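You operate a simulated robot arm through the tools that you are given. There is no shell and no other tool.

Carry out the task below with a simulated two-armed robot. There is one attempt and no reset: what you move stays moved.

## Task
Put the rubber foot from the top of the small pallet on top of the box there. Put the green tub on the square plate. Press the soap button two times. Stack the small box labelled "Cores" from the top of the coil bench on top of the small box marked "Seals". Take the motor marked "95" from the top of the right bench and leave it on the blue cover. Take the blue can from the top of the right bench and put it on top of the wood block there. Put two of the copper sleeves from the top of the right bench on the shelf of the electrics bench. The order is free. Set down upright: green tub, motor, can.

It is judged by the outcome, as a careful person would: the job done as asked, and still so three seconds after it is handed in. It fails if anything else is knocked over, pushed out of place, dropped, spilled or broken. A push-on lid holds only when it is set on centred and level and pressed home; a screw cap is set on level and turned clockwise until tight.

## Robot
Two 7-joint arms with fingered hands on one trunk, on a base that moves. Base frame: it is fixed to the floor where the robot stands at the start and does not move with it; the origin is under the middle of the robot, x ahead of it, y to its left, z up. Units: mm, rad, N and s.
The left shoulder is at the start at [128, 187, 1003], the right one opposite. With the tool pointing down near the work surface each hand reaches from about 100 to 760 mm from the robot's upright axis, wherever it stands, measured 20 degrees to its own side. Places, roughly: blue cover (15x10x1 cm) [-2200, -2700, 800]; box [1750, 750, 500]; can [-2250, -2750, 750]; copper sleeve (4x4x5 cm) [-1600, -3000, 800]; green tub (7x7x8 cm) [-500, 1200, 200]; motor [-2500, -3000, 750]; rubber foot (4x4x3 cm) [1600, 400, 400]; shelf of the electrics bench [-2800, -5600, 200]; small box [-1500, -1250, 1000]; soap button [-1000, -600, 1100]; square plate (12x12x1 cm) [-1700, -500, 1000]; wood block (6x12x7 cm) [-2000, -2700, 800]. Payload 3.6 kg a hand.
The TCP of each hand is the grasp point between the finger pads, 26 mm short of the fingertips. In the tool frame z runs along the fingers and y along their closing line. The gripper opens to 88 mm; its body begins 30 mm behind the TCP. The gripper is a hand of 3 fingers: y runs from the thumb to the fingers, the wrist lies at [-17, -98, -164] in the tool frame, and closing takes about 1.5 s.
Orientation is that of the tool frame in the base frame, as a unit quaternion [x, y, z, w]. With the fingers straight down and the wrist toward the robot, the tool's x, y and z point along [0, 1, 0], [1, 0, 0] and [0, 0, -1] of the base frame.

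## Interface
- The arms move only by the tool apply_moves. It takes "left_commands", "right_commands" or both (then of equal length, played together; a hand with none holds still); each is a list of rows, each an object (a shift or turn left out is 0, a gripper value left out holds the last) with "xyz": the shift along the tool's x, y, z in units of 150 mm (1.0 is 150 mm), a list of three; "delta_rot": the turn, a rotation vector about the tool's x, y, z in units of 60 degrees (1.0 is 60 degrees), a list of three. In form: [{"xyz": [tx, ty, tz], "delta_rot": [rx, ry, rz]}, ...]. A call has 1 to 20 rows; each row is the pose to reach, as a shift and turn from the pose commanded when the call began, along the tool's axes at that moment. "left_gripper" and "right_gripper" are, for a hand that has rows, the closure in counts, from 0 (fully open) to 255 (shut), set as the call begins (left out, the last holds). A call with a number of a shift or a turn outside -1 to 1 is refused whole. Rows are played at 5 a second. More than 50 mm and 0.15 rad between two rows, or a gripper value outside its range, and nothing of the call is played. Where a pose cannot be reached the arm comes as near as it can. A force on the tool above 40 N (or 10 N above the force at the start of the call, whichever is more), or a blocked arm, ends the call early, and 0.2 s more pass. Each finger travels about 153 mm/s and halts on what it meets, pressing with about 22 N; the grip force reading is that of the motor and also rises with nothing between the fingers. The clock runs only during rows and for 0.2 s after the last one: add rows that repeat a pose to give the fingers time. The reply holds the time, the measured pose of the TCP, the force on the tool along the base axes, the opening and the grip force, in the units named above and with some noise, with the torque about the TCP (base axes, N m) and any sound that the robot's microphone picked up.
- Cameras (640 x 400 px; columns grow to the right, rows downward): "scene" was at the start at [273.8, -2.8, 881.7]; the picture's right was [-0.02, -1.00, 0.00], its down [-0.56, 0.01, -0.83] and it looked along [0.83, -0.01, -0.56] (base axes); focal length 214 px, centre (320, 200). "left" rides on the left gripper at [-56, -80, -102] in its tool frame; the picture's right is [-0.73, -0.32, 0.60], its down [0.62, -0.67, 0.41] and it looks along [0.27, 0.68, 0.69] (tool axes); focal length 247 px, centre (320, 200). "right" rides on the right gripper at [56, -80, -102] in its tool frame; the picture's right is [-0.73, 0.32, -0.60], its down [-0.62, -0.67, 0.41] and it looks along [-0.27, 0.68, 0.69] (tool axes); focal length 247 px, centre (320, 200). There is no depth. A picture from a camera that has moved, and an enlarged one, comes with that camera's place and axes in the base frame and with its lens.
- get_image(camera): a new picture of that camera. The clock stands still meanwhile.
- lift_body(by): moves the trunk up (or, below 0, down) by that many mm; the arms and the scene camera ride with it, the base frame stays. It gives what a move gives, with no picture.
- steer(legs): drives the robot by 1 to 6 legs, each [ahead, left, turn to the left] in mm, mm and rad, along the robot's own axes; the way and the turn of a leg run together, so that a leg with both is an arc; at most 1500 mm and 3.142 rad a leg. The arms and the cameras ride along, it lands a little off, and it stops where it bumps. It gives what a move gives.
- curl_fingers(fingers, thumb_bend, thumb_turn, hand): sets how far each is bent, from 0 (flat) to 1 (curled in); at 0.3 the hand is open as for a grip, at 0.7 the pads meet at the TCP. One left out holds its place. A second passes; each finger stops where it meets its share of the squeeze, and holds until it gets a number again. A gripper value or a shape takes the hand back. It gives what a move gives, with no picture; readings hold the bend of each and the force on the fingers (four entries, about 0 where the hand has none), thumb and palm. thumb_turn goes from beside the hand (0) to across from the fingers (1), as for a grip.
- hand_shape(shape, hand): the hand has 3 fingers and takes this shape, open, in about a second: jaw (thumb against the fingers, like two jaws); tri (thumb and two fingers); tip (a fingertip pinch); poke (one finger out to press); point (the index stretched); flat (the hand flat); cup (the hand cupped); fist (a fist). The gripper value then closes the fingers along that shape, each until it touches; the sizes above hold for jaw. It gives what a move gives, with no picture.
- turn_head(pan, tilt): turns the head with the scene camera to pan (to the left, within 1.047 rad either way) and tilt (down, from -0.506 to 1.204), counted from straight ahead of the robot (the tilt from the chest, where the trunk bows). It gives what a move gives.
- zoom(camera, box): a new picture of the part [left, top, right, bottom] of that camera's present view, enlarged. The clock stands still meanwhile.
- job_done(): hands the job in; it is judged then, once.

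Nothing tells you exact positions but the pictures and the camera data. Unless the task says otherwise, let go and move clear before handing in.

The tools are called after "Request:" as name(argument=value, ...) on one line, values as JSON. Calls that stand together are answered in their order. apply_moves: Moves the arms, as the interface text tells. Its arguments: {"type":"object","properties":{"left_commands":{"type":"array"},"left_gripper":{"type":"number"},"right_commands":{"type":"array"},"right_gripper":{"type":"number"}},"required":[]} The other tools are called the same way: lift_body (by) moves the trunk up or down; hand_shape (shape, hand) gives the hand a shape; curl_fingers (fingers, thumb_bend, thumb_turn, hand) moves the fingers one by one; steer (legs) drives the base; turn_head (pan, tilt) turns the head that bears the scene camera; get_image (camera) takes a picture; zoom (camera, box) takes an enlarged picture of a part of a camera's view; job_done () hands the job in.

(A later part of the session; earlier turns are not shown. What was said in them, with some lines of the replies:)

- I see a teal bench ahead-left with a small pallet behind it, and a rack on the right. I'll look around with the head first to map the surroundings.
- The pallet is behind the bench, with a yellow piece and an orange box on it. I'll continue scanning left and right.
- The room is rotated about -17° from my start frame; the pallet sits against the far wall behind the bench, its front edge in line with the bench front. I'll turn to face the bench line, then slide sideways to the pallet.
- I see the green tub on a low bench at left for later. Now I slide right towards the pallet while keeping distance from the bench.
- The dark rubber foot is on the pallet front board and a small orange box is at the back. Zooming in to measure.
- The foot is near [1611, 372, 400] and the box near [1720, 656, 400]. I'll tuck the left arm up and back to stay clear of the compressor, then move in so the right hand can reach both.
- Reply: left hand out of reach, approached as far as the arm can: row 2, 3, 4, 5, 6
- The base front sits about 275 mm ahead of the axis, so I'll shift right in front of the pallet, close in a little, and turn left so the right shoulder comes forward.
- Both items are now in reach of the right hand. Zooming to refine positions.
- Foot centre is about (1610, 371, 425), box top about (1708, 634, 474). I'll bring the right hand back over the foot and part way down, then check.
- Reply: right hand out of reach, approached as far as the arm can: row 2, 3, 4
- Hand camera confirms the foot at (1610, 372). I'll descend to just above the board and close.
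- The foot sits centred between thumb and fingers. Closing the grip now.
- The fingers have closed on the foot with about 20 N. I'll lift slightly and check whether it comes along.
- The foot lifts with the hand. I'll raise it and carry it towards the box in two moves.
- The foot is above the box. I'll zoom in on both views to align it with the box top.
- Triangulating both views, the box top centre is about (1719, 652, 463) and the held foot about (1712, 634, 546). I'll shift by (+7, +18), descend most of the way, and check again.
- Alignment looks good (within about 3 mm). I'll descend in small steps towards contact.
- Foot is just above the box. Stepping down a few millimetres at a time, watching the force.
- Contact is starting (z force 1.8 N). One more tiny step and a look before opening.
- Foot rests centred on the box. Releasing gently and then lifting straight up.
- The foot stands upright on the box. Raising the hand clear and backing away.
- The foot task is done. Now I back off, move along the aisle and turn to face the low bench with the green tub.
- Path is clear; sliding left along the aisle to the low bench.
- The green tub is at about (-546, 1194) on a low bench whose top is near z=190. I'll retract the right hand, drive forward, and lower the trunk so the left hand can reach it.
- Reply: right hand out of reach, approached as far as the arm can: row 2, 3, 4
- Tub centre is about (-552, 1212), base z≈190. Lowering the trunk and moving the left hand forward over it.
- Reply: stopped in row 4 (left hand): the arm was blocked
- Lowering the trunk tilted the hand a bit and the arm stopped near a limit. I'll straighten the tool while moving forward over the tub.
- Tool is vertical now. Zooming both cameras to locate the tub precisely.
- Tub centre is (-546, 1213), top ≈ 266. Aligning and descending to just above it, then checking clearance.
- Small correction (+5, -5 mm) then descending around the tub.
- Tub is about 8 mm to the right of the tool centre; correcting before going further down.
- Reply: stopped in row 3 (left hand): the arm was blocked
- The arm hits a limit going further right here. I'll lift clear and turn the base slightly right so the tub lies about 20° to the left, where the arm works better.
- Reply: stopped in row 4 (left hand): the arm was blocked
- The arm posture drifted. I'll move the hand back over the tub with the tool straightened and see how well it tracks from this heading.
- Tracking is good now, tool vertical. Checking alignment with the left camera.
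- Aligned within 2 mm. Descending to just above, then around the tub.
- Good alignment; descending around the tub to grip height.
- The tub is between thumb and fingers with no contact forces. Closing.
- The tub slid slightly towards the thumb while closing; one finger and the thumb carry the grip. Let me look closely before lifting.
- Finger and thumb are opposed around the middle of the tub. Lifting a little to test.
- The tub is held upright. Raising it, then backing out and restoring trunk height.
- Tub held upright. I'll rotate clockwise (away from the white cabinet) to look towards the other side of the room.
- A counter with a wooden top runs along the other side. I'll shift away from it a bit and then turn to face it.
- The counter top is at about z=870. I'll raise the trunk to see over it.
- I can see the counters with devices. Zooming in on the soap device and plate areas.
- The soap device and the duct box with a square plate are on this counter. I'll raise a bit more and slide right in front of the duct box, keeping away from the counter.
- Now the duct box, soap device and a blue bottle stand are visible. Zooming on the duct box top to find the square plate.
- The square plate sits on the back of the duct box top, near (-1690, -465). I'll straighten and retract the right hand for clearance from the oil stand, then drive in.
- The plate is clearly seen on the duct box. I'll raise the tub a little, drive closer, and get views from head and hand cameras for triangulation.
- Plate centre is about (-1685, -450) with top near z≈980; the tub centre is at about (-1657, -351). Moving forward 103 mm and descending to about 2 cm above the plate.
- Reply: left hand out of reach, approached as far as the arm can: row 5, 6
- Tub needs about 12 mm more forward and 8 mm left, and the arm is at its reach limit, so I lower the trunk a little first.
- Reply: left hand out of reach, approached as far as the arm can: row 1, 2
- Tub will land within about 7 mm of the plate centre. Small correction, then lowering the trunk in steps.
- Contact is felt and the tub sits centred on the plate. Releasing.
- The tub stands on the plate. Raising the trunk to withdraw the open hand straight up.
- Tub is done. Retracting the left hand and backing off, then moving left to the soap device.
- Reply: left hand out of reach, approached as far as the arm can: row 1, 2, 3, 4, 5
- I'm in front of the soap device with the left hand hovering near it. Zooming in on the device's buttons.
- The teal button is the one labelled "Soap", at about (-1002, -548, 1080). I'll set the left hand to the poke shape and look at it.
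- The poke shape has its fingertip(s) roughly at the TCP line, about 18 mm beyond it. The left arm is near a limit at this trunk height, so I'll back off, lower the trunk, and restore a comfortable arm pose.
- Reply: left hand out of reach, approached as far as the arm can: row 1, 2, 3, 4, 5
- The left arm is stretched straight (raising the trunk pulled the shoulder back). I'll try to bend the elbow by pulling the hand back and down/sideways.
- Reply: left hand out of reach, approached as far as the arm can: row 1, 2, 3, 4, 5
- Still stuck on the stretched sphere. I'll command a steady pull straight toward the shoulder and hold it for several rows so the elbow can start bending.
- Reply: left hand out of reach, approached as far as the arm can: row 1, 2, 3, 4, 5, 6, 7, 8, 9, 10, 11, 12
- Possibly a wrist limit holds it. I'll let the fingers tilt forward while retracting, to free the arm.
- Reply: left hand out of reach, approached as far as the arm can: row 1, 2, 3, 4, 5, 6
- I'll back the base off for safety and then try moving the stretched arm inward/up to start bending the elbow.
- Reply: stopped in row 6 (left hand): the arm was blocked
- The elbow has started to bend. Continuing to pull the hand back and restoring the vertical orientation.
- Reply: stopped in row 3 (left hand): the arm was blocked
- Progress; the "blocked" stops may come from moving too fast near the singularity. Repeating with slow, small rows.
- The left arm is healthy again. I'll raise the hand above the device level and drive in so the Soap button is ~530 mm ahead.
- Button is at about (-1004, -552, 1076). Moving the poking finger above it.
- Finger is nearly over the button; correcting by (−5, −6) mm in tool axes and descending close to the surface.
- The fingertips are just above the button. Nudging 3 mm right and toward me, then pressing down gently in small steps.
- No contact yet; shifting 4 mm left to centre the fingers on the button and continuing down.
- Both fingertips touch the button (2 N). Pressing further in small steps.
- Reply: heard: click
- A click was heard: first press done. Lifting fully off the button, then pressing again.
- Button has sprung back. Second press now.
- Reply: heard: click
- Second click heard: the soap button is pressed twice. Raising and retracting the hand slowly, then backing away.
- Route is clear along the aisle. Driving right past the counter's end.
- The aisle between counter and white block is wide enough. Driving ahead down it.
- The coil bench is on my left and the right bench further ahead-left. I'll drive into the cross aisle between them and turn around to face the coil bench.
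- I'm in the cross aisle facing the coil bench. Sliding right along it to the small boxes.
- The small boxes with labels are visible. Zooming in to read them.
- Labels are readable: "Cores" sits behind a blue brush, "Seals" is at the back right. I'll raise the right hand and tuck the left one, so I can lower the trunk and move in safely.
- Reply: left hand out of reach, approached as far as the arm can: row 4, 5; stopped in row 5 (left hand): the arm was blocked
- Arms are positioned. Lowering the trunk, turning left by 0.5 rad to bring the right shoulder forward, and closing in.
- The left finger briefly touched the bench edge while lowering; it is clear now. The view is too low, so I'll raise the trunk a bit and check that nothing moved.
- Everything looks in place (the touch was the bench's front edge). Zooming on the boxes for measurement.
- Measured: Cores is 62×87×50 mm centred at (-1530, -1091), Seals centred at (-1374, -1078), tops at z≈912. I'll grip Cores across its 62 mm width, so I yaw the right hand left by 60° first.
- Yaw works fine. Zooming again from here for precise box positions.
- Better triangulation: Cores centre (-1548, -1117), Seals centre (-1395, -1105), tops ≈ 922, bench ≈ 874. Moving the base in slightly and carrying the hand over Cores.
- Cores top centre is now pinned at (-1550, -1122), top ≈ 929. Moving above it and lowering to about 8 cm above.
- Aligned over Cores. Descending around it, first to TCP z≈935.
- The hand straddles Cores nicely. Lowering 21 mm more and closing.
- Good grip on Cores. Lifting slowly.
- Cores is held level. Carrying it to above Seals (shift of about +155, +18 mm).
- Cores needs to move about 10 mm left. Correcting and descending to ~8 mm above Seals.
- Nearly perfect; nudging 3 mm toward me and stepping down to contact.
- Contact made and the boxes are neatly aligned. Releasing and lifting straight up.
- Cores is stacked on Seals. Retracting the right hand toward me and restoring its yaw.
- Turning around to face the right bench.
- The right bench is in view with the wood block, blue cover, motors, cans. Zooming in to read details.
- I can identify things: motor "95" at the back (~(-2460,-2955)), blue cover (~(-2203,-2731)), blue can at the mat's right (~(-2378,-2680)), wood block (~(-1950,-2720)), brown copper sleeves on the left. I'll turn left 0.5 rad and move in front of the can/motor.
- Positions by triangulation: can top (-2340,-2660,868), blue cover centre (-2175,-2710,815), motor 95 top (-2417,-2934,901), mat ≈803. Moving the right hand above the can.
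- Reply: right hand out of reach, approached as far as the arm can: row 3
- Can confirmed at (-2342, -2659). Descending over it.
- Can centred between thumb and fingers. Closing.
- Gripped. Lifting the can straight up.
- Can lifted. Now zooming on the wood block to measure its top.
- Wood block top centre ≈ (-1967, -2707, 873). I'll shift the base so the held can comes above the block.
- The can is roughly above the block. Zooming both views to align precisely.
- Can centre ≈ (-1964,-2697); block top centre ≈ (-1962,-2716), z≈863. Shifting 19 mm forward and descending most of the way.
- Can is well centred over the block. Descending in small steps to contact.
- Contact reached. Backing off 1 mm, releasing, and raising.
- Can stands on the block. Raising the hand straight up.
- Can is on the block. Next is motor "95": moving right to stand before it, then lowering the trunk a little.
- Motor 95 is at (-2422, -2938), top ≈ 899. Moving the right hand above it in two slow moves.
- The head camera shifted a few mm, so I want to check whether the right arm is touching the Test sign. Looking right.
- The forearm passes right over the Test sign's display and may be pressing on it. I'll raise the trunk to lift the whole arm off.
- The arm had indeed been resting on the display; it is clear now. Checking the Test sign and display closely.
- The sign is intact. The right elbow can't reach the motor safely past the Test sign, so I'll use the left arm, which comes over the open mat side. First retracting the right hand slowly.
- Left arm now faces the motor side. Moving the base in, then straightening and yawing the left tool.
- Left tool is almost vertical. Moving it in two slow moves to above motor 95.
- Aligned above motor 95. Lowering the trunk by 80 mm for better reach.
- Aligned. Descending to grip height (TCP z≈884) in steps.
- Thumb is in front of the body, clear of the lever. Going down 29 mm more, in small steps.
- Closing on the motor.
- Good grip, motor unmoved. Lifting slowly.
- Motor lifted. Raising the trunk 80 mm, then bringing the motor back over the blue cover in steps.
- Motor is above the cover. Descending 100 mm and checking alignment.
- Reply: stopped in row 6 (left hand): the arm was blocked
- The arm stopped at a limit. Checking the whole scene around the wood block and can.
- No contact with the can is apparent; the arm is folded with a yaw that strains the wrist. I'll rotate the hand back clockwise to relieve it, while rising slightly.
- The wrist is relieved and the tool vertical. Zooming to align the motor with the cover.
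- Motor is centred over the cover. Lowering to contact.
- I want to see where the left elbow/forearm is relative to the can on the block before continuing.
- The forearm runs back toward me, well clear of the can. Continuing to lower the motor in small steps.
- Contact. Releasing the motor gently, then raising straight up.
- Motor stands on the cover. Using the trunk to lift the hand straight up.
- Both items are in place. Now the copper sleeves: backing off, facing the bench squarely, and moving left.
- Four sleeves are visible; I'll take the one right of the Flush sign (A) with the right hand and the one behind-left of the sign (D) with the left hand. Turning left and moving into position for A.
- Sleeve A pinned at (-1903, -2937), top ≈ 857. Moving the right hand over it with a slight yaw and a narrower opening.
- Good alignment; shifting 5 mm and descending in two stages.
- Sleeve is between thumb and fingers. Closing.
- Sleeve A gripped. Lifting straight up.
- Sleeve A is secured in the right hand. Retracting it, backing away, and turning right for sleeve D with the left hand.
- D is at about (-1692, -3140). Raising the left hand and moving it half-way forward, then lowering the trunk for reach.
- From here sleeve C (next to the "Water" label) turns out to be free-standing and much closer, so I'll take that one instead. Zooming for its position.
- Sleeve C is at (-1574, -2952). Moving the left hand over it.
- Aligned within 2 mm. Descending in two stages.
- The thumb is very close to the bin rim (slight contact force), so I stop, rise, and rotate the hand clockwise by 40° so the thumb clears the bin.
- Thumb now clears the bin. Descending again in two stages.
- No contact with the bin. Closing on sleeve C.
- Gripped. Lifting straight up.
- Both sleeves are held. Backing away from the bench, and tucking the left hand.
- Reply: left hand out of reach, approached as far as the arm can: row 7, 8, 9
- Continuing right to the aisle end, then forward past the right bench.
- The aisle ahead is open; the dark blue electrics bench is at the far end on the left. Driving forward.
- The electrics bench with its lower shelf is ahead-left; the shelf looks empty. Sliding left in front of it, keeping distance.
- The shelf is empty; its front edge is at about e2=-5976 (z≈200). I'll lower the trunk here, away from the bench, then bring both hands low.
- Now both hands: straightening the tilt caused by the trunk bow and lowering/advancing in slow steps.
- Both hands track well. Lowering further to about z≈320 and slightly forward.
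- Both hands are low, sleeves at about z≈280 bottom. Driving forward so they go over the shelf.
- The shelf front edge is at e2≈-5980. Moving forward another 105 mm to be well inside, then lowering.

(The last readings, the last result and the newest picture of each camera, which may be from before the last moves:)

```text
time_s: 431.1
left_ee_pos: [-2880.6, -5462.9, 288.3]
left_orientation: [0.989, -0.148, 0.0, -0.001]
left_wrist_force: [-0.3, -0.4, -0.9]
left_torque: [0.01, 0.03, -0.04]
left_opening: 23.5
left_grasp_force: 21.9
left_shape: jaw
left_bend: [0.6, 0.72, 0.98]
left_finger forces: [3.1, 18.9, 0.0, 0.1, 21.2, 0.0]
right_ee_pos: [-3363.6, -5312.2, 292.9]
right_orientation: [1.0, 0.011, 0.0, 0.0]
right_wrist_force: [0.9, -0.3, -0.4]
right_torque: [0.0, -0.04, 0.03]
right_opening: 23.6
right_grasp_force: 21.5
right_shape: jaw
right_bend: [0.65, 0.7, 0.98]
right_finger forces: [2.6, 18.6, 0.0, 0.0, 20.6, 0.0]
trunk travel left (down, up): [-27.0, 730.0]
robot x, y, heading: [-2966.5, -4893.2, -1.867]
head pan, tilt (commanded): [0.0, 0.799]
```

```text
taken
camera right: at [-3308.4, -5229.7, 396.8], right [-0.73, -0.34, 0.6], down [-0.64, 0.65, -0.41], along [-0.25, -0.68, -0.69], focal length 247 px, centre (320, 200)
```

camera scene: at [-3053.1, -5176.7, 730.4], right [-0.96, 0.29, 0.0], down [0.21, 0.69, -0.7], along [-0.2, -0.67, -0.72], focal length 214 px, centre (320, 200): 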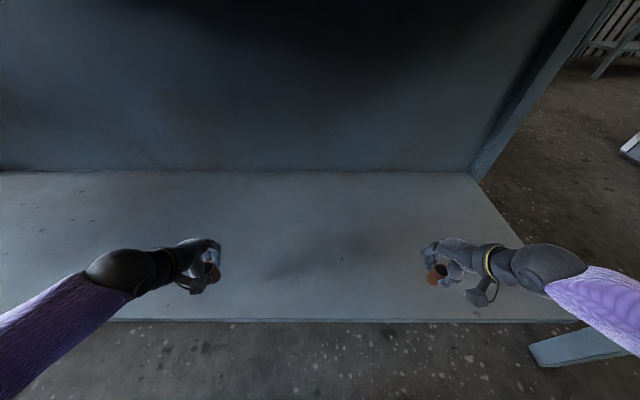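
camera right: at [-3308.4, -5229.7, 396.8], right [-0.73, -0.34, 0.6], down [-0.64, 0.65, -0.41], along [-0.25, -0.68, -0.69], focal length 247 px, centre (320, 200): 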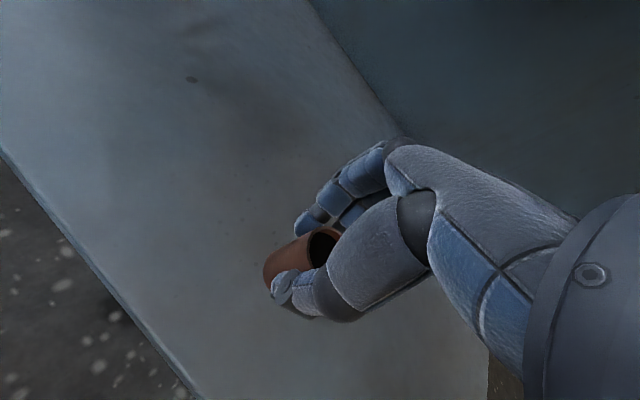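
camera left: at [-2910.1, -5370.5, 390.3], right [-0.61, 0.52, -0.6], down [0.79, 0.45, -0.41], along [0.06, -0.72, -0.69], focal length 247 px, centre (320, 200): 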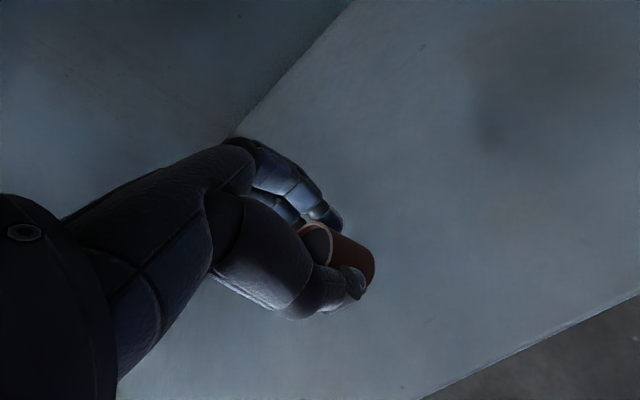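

Both sleeves are over the shelf. Lowering in small steps while watching the force on each hand.

Request:
apply_moves(left_commands=[{"xyz": [0, 0, 0.05]}, {"xyz": [0, 0, 0.1]}, {"xyz": [0, 0, 0.14]}], right_commands=[{"xyz": [0, 0, 0.05]}, {"xyz": [0, 0, 0.1]}, {"xyz": [0, 0, 0.14]}])

Request:
get_image(camera="scene")

Request:
zoom(camera="right", box=[200, 170, 400, 370])

```text
time_s: 431.9
left_ee_pos: [-2880.9, -5461.8, 268.2]
left_orientation: [0.989, -0.148, 0.0, -0.001]
left_wrist_force: [0.5, -0.1, -0.9]
left_torque: [0.0, -0.01, 0.01]
left_opening: 23.4
left_grasp_force: 22.3
left_shape: jaw
left_bend: [0.6, 0.72, 0.98]
left_finger forces: [3.2, 18.8, 0.0, 0.0, 21.2, 0.0]
right_ee_pos: [-3362.6, -5309.1, 271.9]
right_orientation: [1.0, 0.011, 0.001, -0.001]
right_wrist_force: [0.4, 0.5, -0.6]
right_torque: [0.0, 0.0, -0.01]
right_opening: 23.6
right_grasp_force: 22.4
right_shape: jaw
right_bend: [0.65, 0.71, 0.98]
right_finger forces: [2.6, 18.7, 0.1, 0.1, 20.7, 0.1]
trunk travel left (down, up): [-27.0, 730.0]
robot x, y, heading: [-2968.8, -4893.0, -1.867]
head pan, tilt (commanded): [0.0, 0.799]
```

```text
taken
camera scene: at [-3053.1, -5176.7, 730.4], right [-0.96, 0.29, 0.0], down [0.21, 0.69, -0.7], along [-0.2, -0.67, -0.72], focal length 214 px, centre (320, 200)
```

scene: 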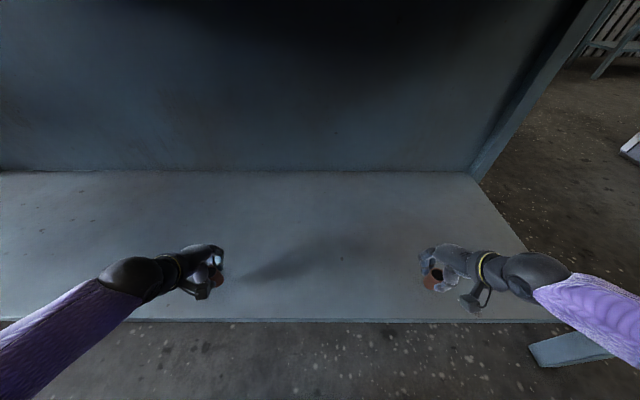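

```text
2.00 times, centred on (300, 270) of right
camera zoom: at [-3308.5, -5229.1, 375.3], right [-0.73, -0.34, 0.6], down [-0.64, 0.65, -0.41], along [-0.25, -0.68, -0.69], focal length 494 px, centre (360, 60)
```

zoom: 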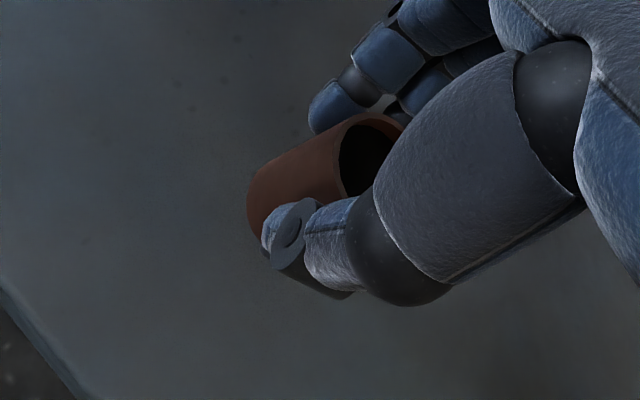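

Request:
apply_moves(left_commands=[{"xyz": [0, 0, 0.03]}, {"xyz": [0, 0, 0.07]}, {"xyz": [0, 0, 0.1]}], right_commands=[{"xyz": [0, 0, 0.03]}, {"xyz": [0, 0, 0.07]}, {"xyz": [0, 0, 0.1]}])

Request:
apply_moves(left_commands=[{"xyz": [0, 0, 0.025]}, {"xyz": [0, 0, 0.05]}, {"xyz": [0, 0, 0.07]}], right_commands=[{"xyz": [0, 0, 0.025]}, {"xyz": [0, 0, 0.05]}, {"xyz": [0, 0, 0.07]}])

```text
time_s: 432.7
left_ee_pos: [-2880.5, -5462.7, 252.6]
left_orientation: [0.989, -0.148, 0.0, -0.001]
left_wrist_force: [0.4, 0.0, -0.5]
left_torque: [0.02, 0.01, -0.02]
left_opening: 23.5
left_grasp_force: 21.9
left_shape: jaw
left_bend: [0.6, 0.72, 0.98]
left_finger forces: [3.2, 18.8, 0.1, 0.1, 21.2, 0.0]
right_ee_pos: [-3361.2, -5311.0, 256.1]
right_orientation: [1.0, 0.01, 0.0, -0.001]
right_wrist_force: [-0.5, -0.2, -0.7]
right_torque: [0.01, -0.03, -0.01]
right_opening: 23.4
right_grasp_force: 22.0
right_shape: jaw
right_bend: [0.65, 0.71, 0.98]
right_finger forces: [2.7, 18.7, 0.0, 0.0, 20.7, 0.0]
trunk travel left (down, up): [-27.0, 730.0]
robot x, y, heading: [-2966.4, -4894.0, -1.865]
head pan, tilt (commanded): [0.0, 0.799]
```

```text
time_s: 433.5
left_ee_pos: [-2880.1, -5462.7, 243.6]
left_orientation: [0.989, -0.148, 0.0, 0.0]
left_wrist_force: [-0.1, 1.2, -0.3]
left_torque: [0.04, 0.02, -0.03]
left_opening: 23.4
left_grasp_force: 22.2
left_shape: jaw
left_bend: [0.6, 0.72, 0.98]
left_finger forces: [3.2, 18.9, 0.0, 0.0, 21.2, 0.1]
right_ee_pos: [-3360.5, -5311.3, 245.9]
right_orientation: [1.0, 0.011, 0.0, -0.001]
right_wrist_force: [-0.4, -0.4, -0.5]
right_torque: [-0.01, -0.03, -0.01]
right_opening: 23.5
right_grasp_force: 22.3
right_shape: jaw
right_bend: [0.65, 0.71, 0.98]
right_finger forces: [2.7, 18.6, 0.0, 0.0, 20.7, 0.0]
trunk travel left (down, up): [-27.0, 730.0]
robot x, y, heading: [-2967.8, -4899.6, -1.87]
head pan, tilt (commanded): [0.0, 0.799]
```

Request:
zoom(camera="right", box=[200, 170, 400, 370])

Request:
zoom(camera="left", box=[240, 170, 440, 370])

Request:
apply_moves(left_commands=[{"xyz": [0, 0, 0.02]}, {"xyz": [0, 0, 0.04]}], right_commands=[{"xyz": [0, 0, 0.02]}, {"xyz": [0, 0, 0.04]}])

```text
2.00 times, centred on (300, 270) of right
camera zoom: at [-3306.9, -5229.7, 350.3], right [-0.73, -0.34, 0.6], down [-0.64, 0.65, -0.41], along [-0.25, -0.68, -0.69], focal length 494 px, centre (360, 60)
```

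zoom: 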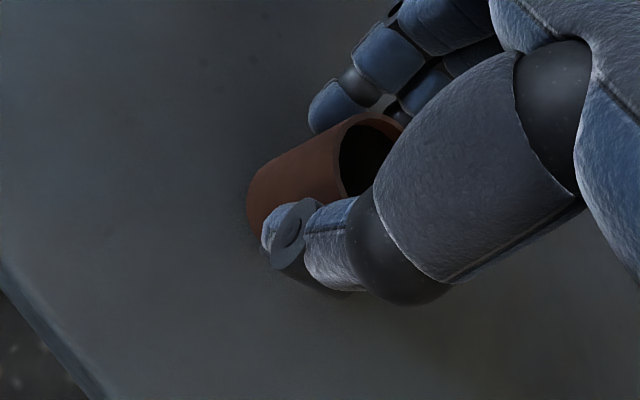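

```text
2.00 times, centred on (340, 270) of left
camera zoom: at [-2910.1, -5370.3, 343.8], right [-0.61, 0.52, -0.6], down [0.79, 0.45, -0.41], along [0.06, -0.72, -0.69], focal length 494 px, centre (280, 60)
```

zoom: 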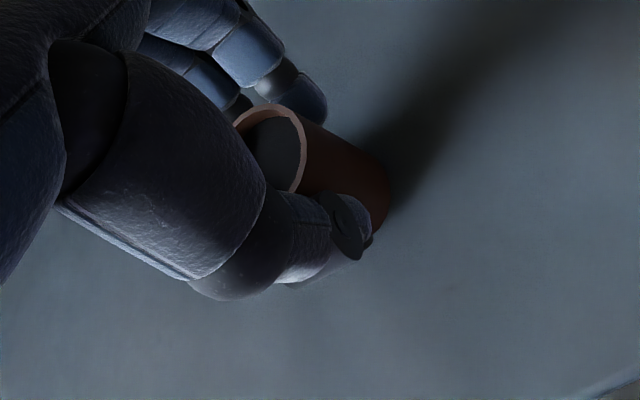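

```text
time_s: 434.1
left_ee_pos: [-2881.8, -5462.4, 237.4]
left_orientation: [0.989, -0.148, 0.0, 0.001]
left_wrist_force: [0.9, -0.1, 5.2]
left_torque: [0.12, -0.02, -0.04]
left_opening: 23.5
left_grasp_force: 22.3
left_shape: jaw
left_bend: [0.6, 0.72, 0.98]
left_finger forces: [3.2, 19.6, 0.1, 0.0, 22.6, 0.1]
right_ee_pos: [-3362.0, -5312.5, 241.0]
right_orientation: [1.0, 0.011, 0.0, -0.001]
right_wrist_force: [0.3, -0.5, -0.4]
right_torque: [-0.01, 0.01, 0.03]
right_opening: 23.2
right_grasp_force: 22.2
right_shape: jaw
right_bend: [0.65, 0.71, 0.98]
right_finger forces: [2.8, 18.6, 0.0, 0.1, 20.6, 0.1]
trunk travel left (down, up): [-27.0, 730.0]
robot x, y, heading: [-2969.9, -4894.7, -1.867]
head pan, tilt (commanded): [0.0, 0.799]
```

Left sleeve touches the shelf. Lowering the right a few millimetres more.

Request:
apply_moves(right_commands=[{"xyz": [0, 0, 0.013]}, {"xyz": [0, 0, 0.026]}])

```text
time_s: 434.7
left_ee_pos: [-2880.8, -5462.5, 237.2]
left_orientation: [0.989, -0.148, 0.0, -0.001]
left_wrist_force: [0.7, -0.7, 6.5]
left_torque: [0.08, -0.02, 0.02]
left_opening: 23.9
left_grasp_force: 21.9
left_shape: jaw
left_bend: [0.6, 0.72, 0.98]
left_finger forces: [3.5, 20.7, 0.1, 0.0, 22.5, 0.0]
right_ee_pos: [-3360.9, -5311.8, 237.4]
right_orientation: [1.0, 0.011, 0.0, 0.0]
right_wrist_force: [1.0, 0.2, 0.1]
right_torque: [-0.01, 0.02, 0.02]
right_opening: 23.2
right_grasp_force: 22.1
right_shape: jaw
right_bend: [0.65, 0.71, 0.98]
right_finger forces: [2.7, 18.6, 0.0, 0.0, 20.7, 0.1]
trunk travel left (down, up): [-27.0, 730.0]
robot x, y, heading: [-2966.5, -4894.0, -1.868]
head pan, tilt (commanded): [0.0, 0.799]
```

Request:
apply_moves(right_commands=[{"xyz": [0, 0, 0.01]}, {"xyz": [0, 0, 0.018]}])

```text
time_s: 435.3
left_ee_pos: [-2881.9, -5461.2, 237.3]
left_orientation: [0.989, -0.149, 0.0, 0.0]
left_wrist_force: [-0.8, -0.9, 5.1]
left_torque: [0.05, -0.02, 0.01]
left_opening: 23.8
left_grasp_force: 21.5
left_shape: jaw
left_bend: [0.6, 0.72, 0.98]
left_finger forces: [3.9, 20.4, 0.1, 0.0, 22.1, 0.0]
right_ee_pos: [-3361.9, -5313.5, 236.8]
right_orientation: [1.0, 0.011, 0.0, 0.002]
right_wrist_force: [1.4, 2.9, 15.3]
right_torque: [0.27, -0.03, -0.02]
right_opening: 24.3
right_grasp_force: 21.7
right_shape: jaw
right_bend: [0.65, 0.71, 0.97]
right_finger forces: [3.9, 18.8, 0.0, 0.0, 24.7, 0.1]
trunk travel left (down, up): [-27.0, 730.0]
robot x, y, heading: [-2965.8, -4892.3, -1.863]
head pan, tilt (commanded): [0.0, 0.799]
```

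Both sleeves rest on the shelf. Easing the right hand up 1.5 mm, then opening both hands.

Request:
apply_moves(right_commands=[{"xyz": [0, 0, -0.01]}, {"xyz": [0, 0, -0.01]}])

Request:
apply_moves(left_commands=[{"xyz": [0, 0, 0]}, {"xyz": [0, 0, 0]}, {"xyz": [0, 0, 0]}], right_commands=[{"xyz": [0, 0, 0]}, {"xyz": [0, 0, 0]}, {"xyz": [0, 0, 0]}], left_gripper=130, right_gripper=130)

Request:
apply_moves(left_commands=[{"xyz": [0, 0, 0]}, {"xyz": [0, 0, 0]}, {"xyz": [0, 0, 0]}, {"xyz": [0, 0, 0]}], right_commands=[{"xyz": [0, 0, 0]}, {"xyz": [0, 0, 0]}, {"xyz": [0, 0, 0]}, {"xyz": [0, 0, 0]}], left_gripper=0, right_gripper=0)

Request:
get_image(camera="left")

Request:
get_image(camera="right")

```text
time_s: 435.9
left_ee_pos: [-2880.7, -5461.7, 236.4]
left_orientation: [0.989, -0.148, 0.0, 0.0]
left_wrist_force: [0.0, -0.7, 7.0]
left_torque: [0.14, -0.03, 0.02]
left_opening: 23.5
left_grasp_force: 21.5
left_shape: jaw
left_bend: [0.6, 0.72, 0.98]
left_finger forces: [4.0, 20.1, 0.1, 0.0, 22.5, 0.0]
right_ee_pos: [-3361.5, -5311.6, 235.7]
right_orientation: [1.0, 0.011, 0.0, 0.0]
right_wrist_force: [1.5, -0.9, 9.2]
right_torque: [0.07, -0.01, 0.0]
right_opening: 24.5
right_grasp_force: 22.2
right_shape: jaw
right_bend: [0.65, 0.71, 0.97]
right_finger forces: [4.3, 20.7, 0.0, 0.0, 22.5, 0.0]
trunk travel left (down, up): [-27.0, 730.0]
robot x, y, heading: [-2969.3, -4894.6, -1.867]
head pan, tilt (commanded): [0.0, 0.799]
```

```text
time_s: 436.7
left_ee_pos: [-2881.5, -5460.7, 236.2]
left_orientation: [0.989, -0.148, 0.0, -0.002]
left_wrist_force: [0.2, -0.2, 0.3]
left_torque: [0.02, -0.02, 0.01]
left_opening: 43.0
left_grasp_force: 0.1
left_shape: jaw
left_bend: [0.43, 0.68, 1.0]
left_finger forces: [0.0, 0.0, 0.1, 0.1, 0.1, 0.0]
right_ee_pos: [-3360.8, -5310.2, 234.4]
right_orientation: [1.0, 0.01, 0.001, -0.002]
right_wrist_force: [0.2, 0.1, 0.4]
right_torque: [0.01, -0.04, -0.02]
right_opening: 42.8
right_grasp_force: 0.1
right_shape: jaw
right_bend: [0.43, 0.68, 1.0]
right_finger forces: [0.0, 0.1, 0.1, 0.0, 0.0, 0.0]
trunk travel left (down, up): [-27.0, 730.0]
robot x, y, heading: [-2966.8, -4891.7, -1.866]
head pan, tilt (commanded): [0.0, 0.799]
```

```text
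time_s: 437.7
left_ee_pos: [-2881.2, -5462.5, 236.2]
left_orientation: [0.989, -0.148, 0.0, 0.0]
left_wrist_force: [-0.4, -0.2, -0.5]
left_torque: [-0.03, 0.04, 0.03]
left_opening: 87.8
left_grasp_force: 0.1
left_shape: jaw
left_bend: [0.3, 0.3, 0.98]
left_finger forces: [0.0, 0.0, 0.0, 0.0, 0.0, 0.1]
right_ee_pos: [-3361.5, -5312.4, 234.9]
right_orientation: [1.0, 0.01, 0.0, -0.001]
right_wrist_force: [0.9, 0.5, 0.1]
right_torque: [-0.02, 0.04, -0.01]
right_opening: 87.6
right_grasp_force: 0.0
right_shape: jaw
right_bend: [0.3, 0.3, 0.98]
right_finger forces: [0.1, 0.0, 0.0, 0.0, 0.1, 0.0]
trunk travel left (down, up): [-27.0, 730.0]
robot x, y, heading: [-2964.1, -4894.9, -1.867]
head pan, tilt (commanded): [0.0, 0.799]
```

```text
taken
camera left: at [-2911.0, -5369.7, 337.9], right [-0.61, 0.52, -0.6], down [0.79, 0.45, -0.41], along [0.06, -0.72, -0.69], focal length 247 px, centre (320, 200)
```

left: 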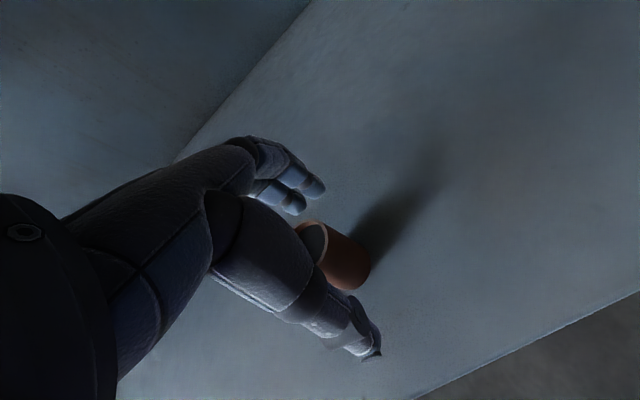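

```text
taken
camera right: at [-3307.2, -5230.1, 338.8], right [-0.73, -0.33, 0.6], down [-0.64, 0.65, -0.41], along [-0.25, -0.68, -0.69], focal length 247 px, centre (320, 200)
```

right: 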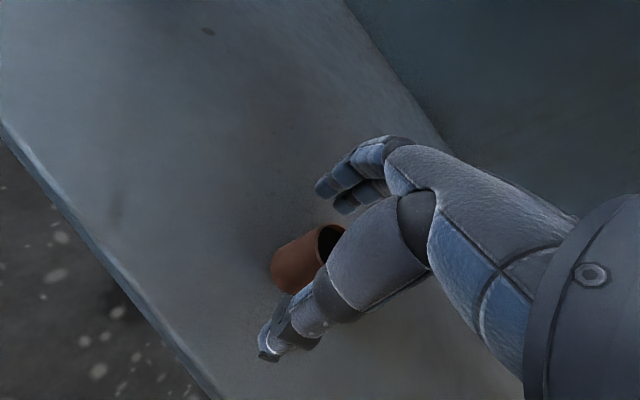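

Both sleeves stand freely on the shelf. Raising both hands and backing out.

Request:
apply_moves(left_commands=[{"xyz": [0, 0, -0.12]}, {"xyz": [0, 0, -0.24]}, {"xyz": [0, 0, -0.36]}, {"xyz": [0, 0, -0.48]}, {"xyz": [0, 0, -0.6]}, {"xyz": [0, 0, -0.6]}], right_commands=[{"xyz": [0, 0, -0.12]}, {"xyz": [0, 0, -0.24]}, {"xyz": [0, 0, -0.36]}, {"xyz": [0, 0, -0.48]}, {"xyz": [0, 0, -0.6]}, {"xyz": [0, 0, -0.6]}])

Request:
steer(legs=[[-400, 0, 0]])

Request:
turn_head(pan=0.0, tilt=0.65)

Request:
get_image(camera="scene")

Request:
zoom(camera="scene", box=[140, 130, 500, 270])

```text
time_s: 439.1
left_ee_pos: [-2880.5, -5464.1, 327.0]
left_orientation: [0.989, -0.149, 0.0, -0.001]
left_wrist_force: [-0.3, -0.3, 0.7]
left_torque: [0.02, 0.0, 0.02]
left_opening: 87.8
left_grasp_force: 0.1
left_shape: jaw
left_bend: [0.3, 0.3, 0.98]
left_finger forces: [0.1, 0.0, 0.0, 0.0, 0.0, 0.0]
right_ee_pos: [-3362.4, -5313.0, 324.2]
right_orientation: [1.0, 0.01, -0.001, -0.001]
right_wrist_force: [0.0, -0.3, 0.1]
right_torque: [0.0, -0.03, -0.03]
right_opening: 87.5
right_grasp_force: 0.0
right_shape: jaw
right_bend: [0.3, 0.3, 0.98]
right_finger forces: [0.1, 0.1, 0.1, 0.0, 0.1, 0.0]
trunk travel left (down, up): [-27.0, 730.0]
robot x, y, heading: [-2965.6, -4896.6, -1.863]
head pan, tilt (commanded): [0.0, 0.799]
```

```text
time_s: 441.6
left_ee_pos: [-2766.4, -5079.8, 326.6]
left_orientation: [0.989, -0.148, 0.0, -0.001]
left_wrist_force: [-0.6, -0.2, 0.1]
left_torque: [-0.01, 0.01, 0.04]
left_opening: 87.9
left_grasp_force: 0.0
left_shape: jaw
left_bend: [0.3, 0.3, 0.98]
left_finger forces: [0.0, 0.1, 0.0, 0.1, 0.0, 0.0]
right_ee_pos: [-3246.2, -4928.1, 324.1]
right_orientation: [1.0, 0.01, 0.0, -0.002]
right_wrist_force: [0.4, 1.4, 0.0]
right_torque: [0.0, 0.03, 0.0]
right_opening: 87.8
right_grasp_force: 0.0
right_shape: jaw
right_bend: [0.3, 0.3, 0.98]
right_finger forces: [0.1, 0.0, 0.1, 0.0, 0.0, 0.1]
trunk travel left (down, up): [-27.0, 730.0]
robot x, y, heading: [-2851.4, -4509.4, -1.873]
head pan, tilt (commanded): [0.0, 0.799]
```

```text
time_s: 442.3
left_ee_pos: [-2764.4, -5079.9, 326.8]
left_orientation: [0.989, -0.149, 0.0, -0.001]
left_wrist_force: [0.4, 0.5, -0.1]
left_torque: [-0.01, -0.01, 0.0]
left_opening: 87.8
left_grasp_force: 0.0
left_shape: jaw
left_bend: [0.3, 0.3, 0.98]
left_finger forces: [0.0, 0.0, 0.1, 0.1, 0.1, 0.0]
right_ee_pos: [-3245.5, -4928.3, 324.3]
right_orientation: [1.0, 0.01, 0.0, 0.0]
right_wrist_force: [0.4, 0.5, -0.2]
right_torque: [-0.01, -0.02, -0.02]
right_opening: 87.7
right_grasp_force: 0.0
right_shape: jaw
right_bend: [0.3, 0.3, 0.98]
right_finger forces: [0.1, 0.0, 0.0, 0.1, 0.1, 0.0]
trunk travel left (down, up): [-27.0, 730.0]
robot x, y, heading: [-2851.6, -4512.6, -1.866]
head pan, tilt (commanded): [0.0, 0.649]
```

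```text
taken
camera scene: at [-2938.6, -4799.1, 743.0], right [-0.96, 0.29, 0.0], down [0.18, 0.58, -0.8], along [-0.23, -0.76, -0.61], focal length 214 px, centre (320, 200)
```

scene: 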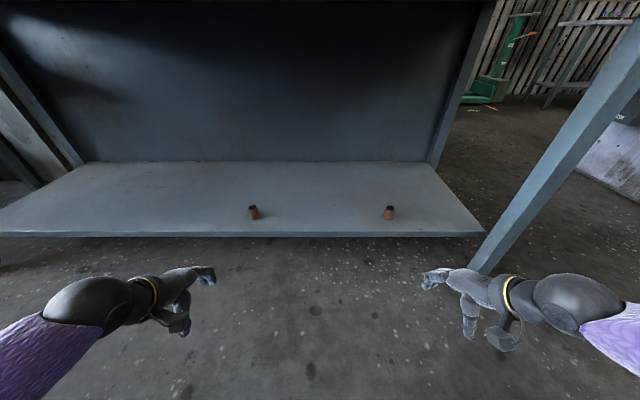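

```text
1.78 times, centred on (320, 200) of scene
camera zoom: at [-2938.6, -4799.1, 743.0], right [-0.96, 0.29, 0.0], down [0.18, 0.58, -0.8], along [-0.23, -0.76, -0.61], focal length 381 px, centre (320, 200)
```

zoom: 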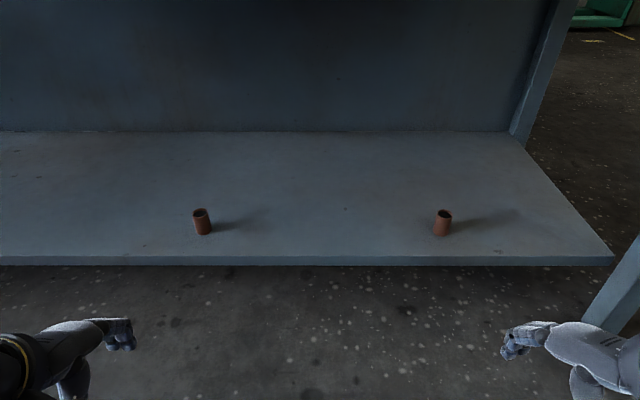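

All tasks are complete: both sleeves stand on the electrics bench shelf, and my hands are clear and empty. Handing the job in.

Request:
job_done()

```text
The job is handed in.
```

I finished every part of the task and handed the job in; I was not shown how it was judged.

- **Rubber foot:** it stands on top of the box on the small pallet.
- **Green tub:** it stands upright, centred on the square plate.
- **Soap button:** I pressed it twice and heard one click each time. The display still reads "dose ----"; I left the On/Off switch alone.
- **Small boxes:** "Cores" is stacked squarely on "Seals".
- **Motor "95":** it stands upright on the blue cover.
- **Blue can:** I took this to be the blue one labelled "Grease". It stands upright on the wood block.
- **Copper sleeves:** two of them stand on the shelf of the electrics bench.

There were three unplanned touches along the way:

- My right forearm rested on the "Result" display above the orange "Test" sign on the right bench. I lifted off and looked at it closely, and it looked undamaged and in place.
- A finger pressed the front edge of the coil bench, and the items on it still looked in place.
- My thumb may have brushed the rim of the teal "Keep" bin, which had not moved in later pictures.
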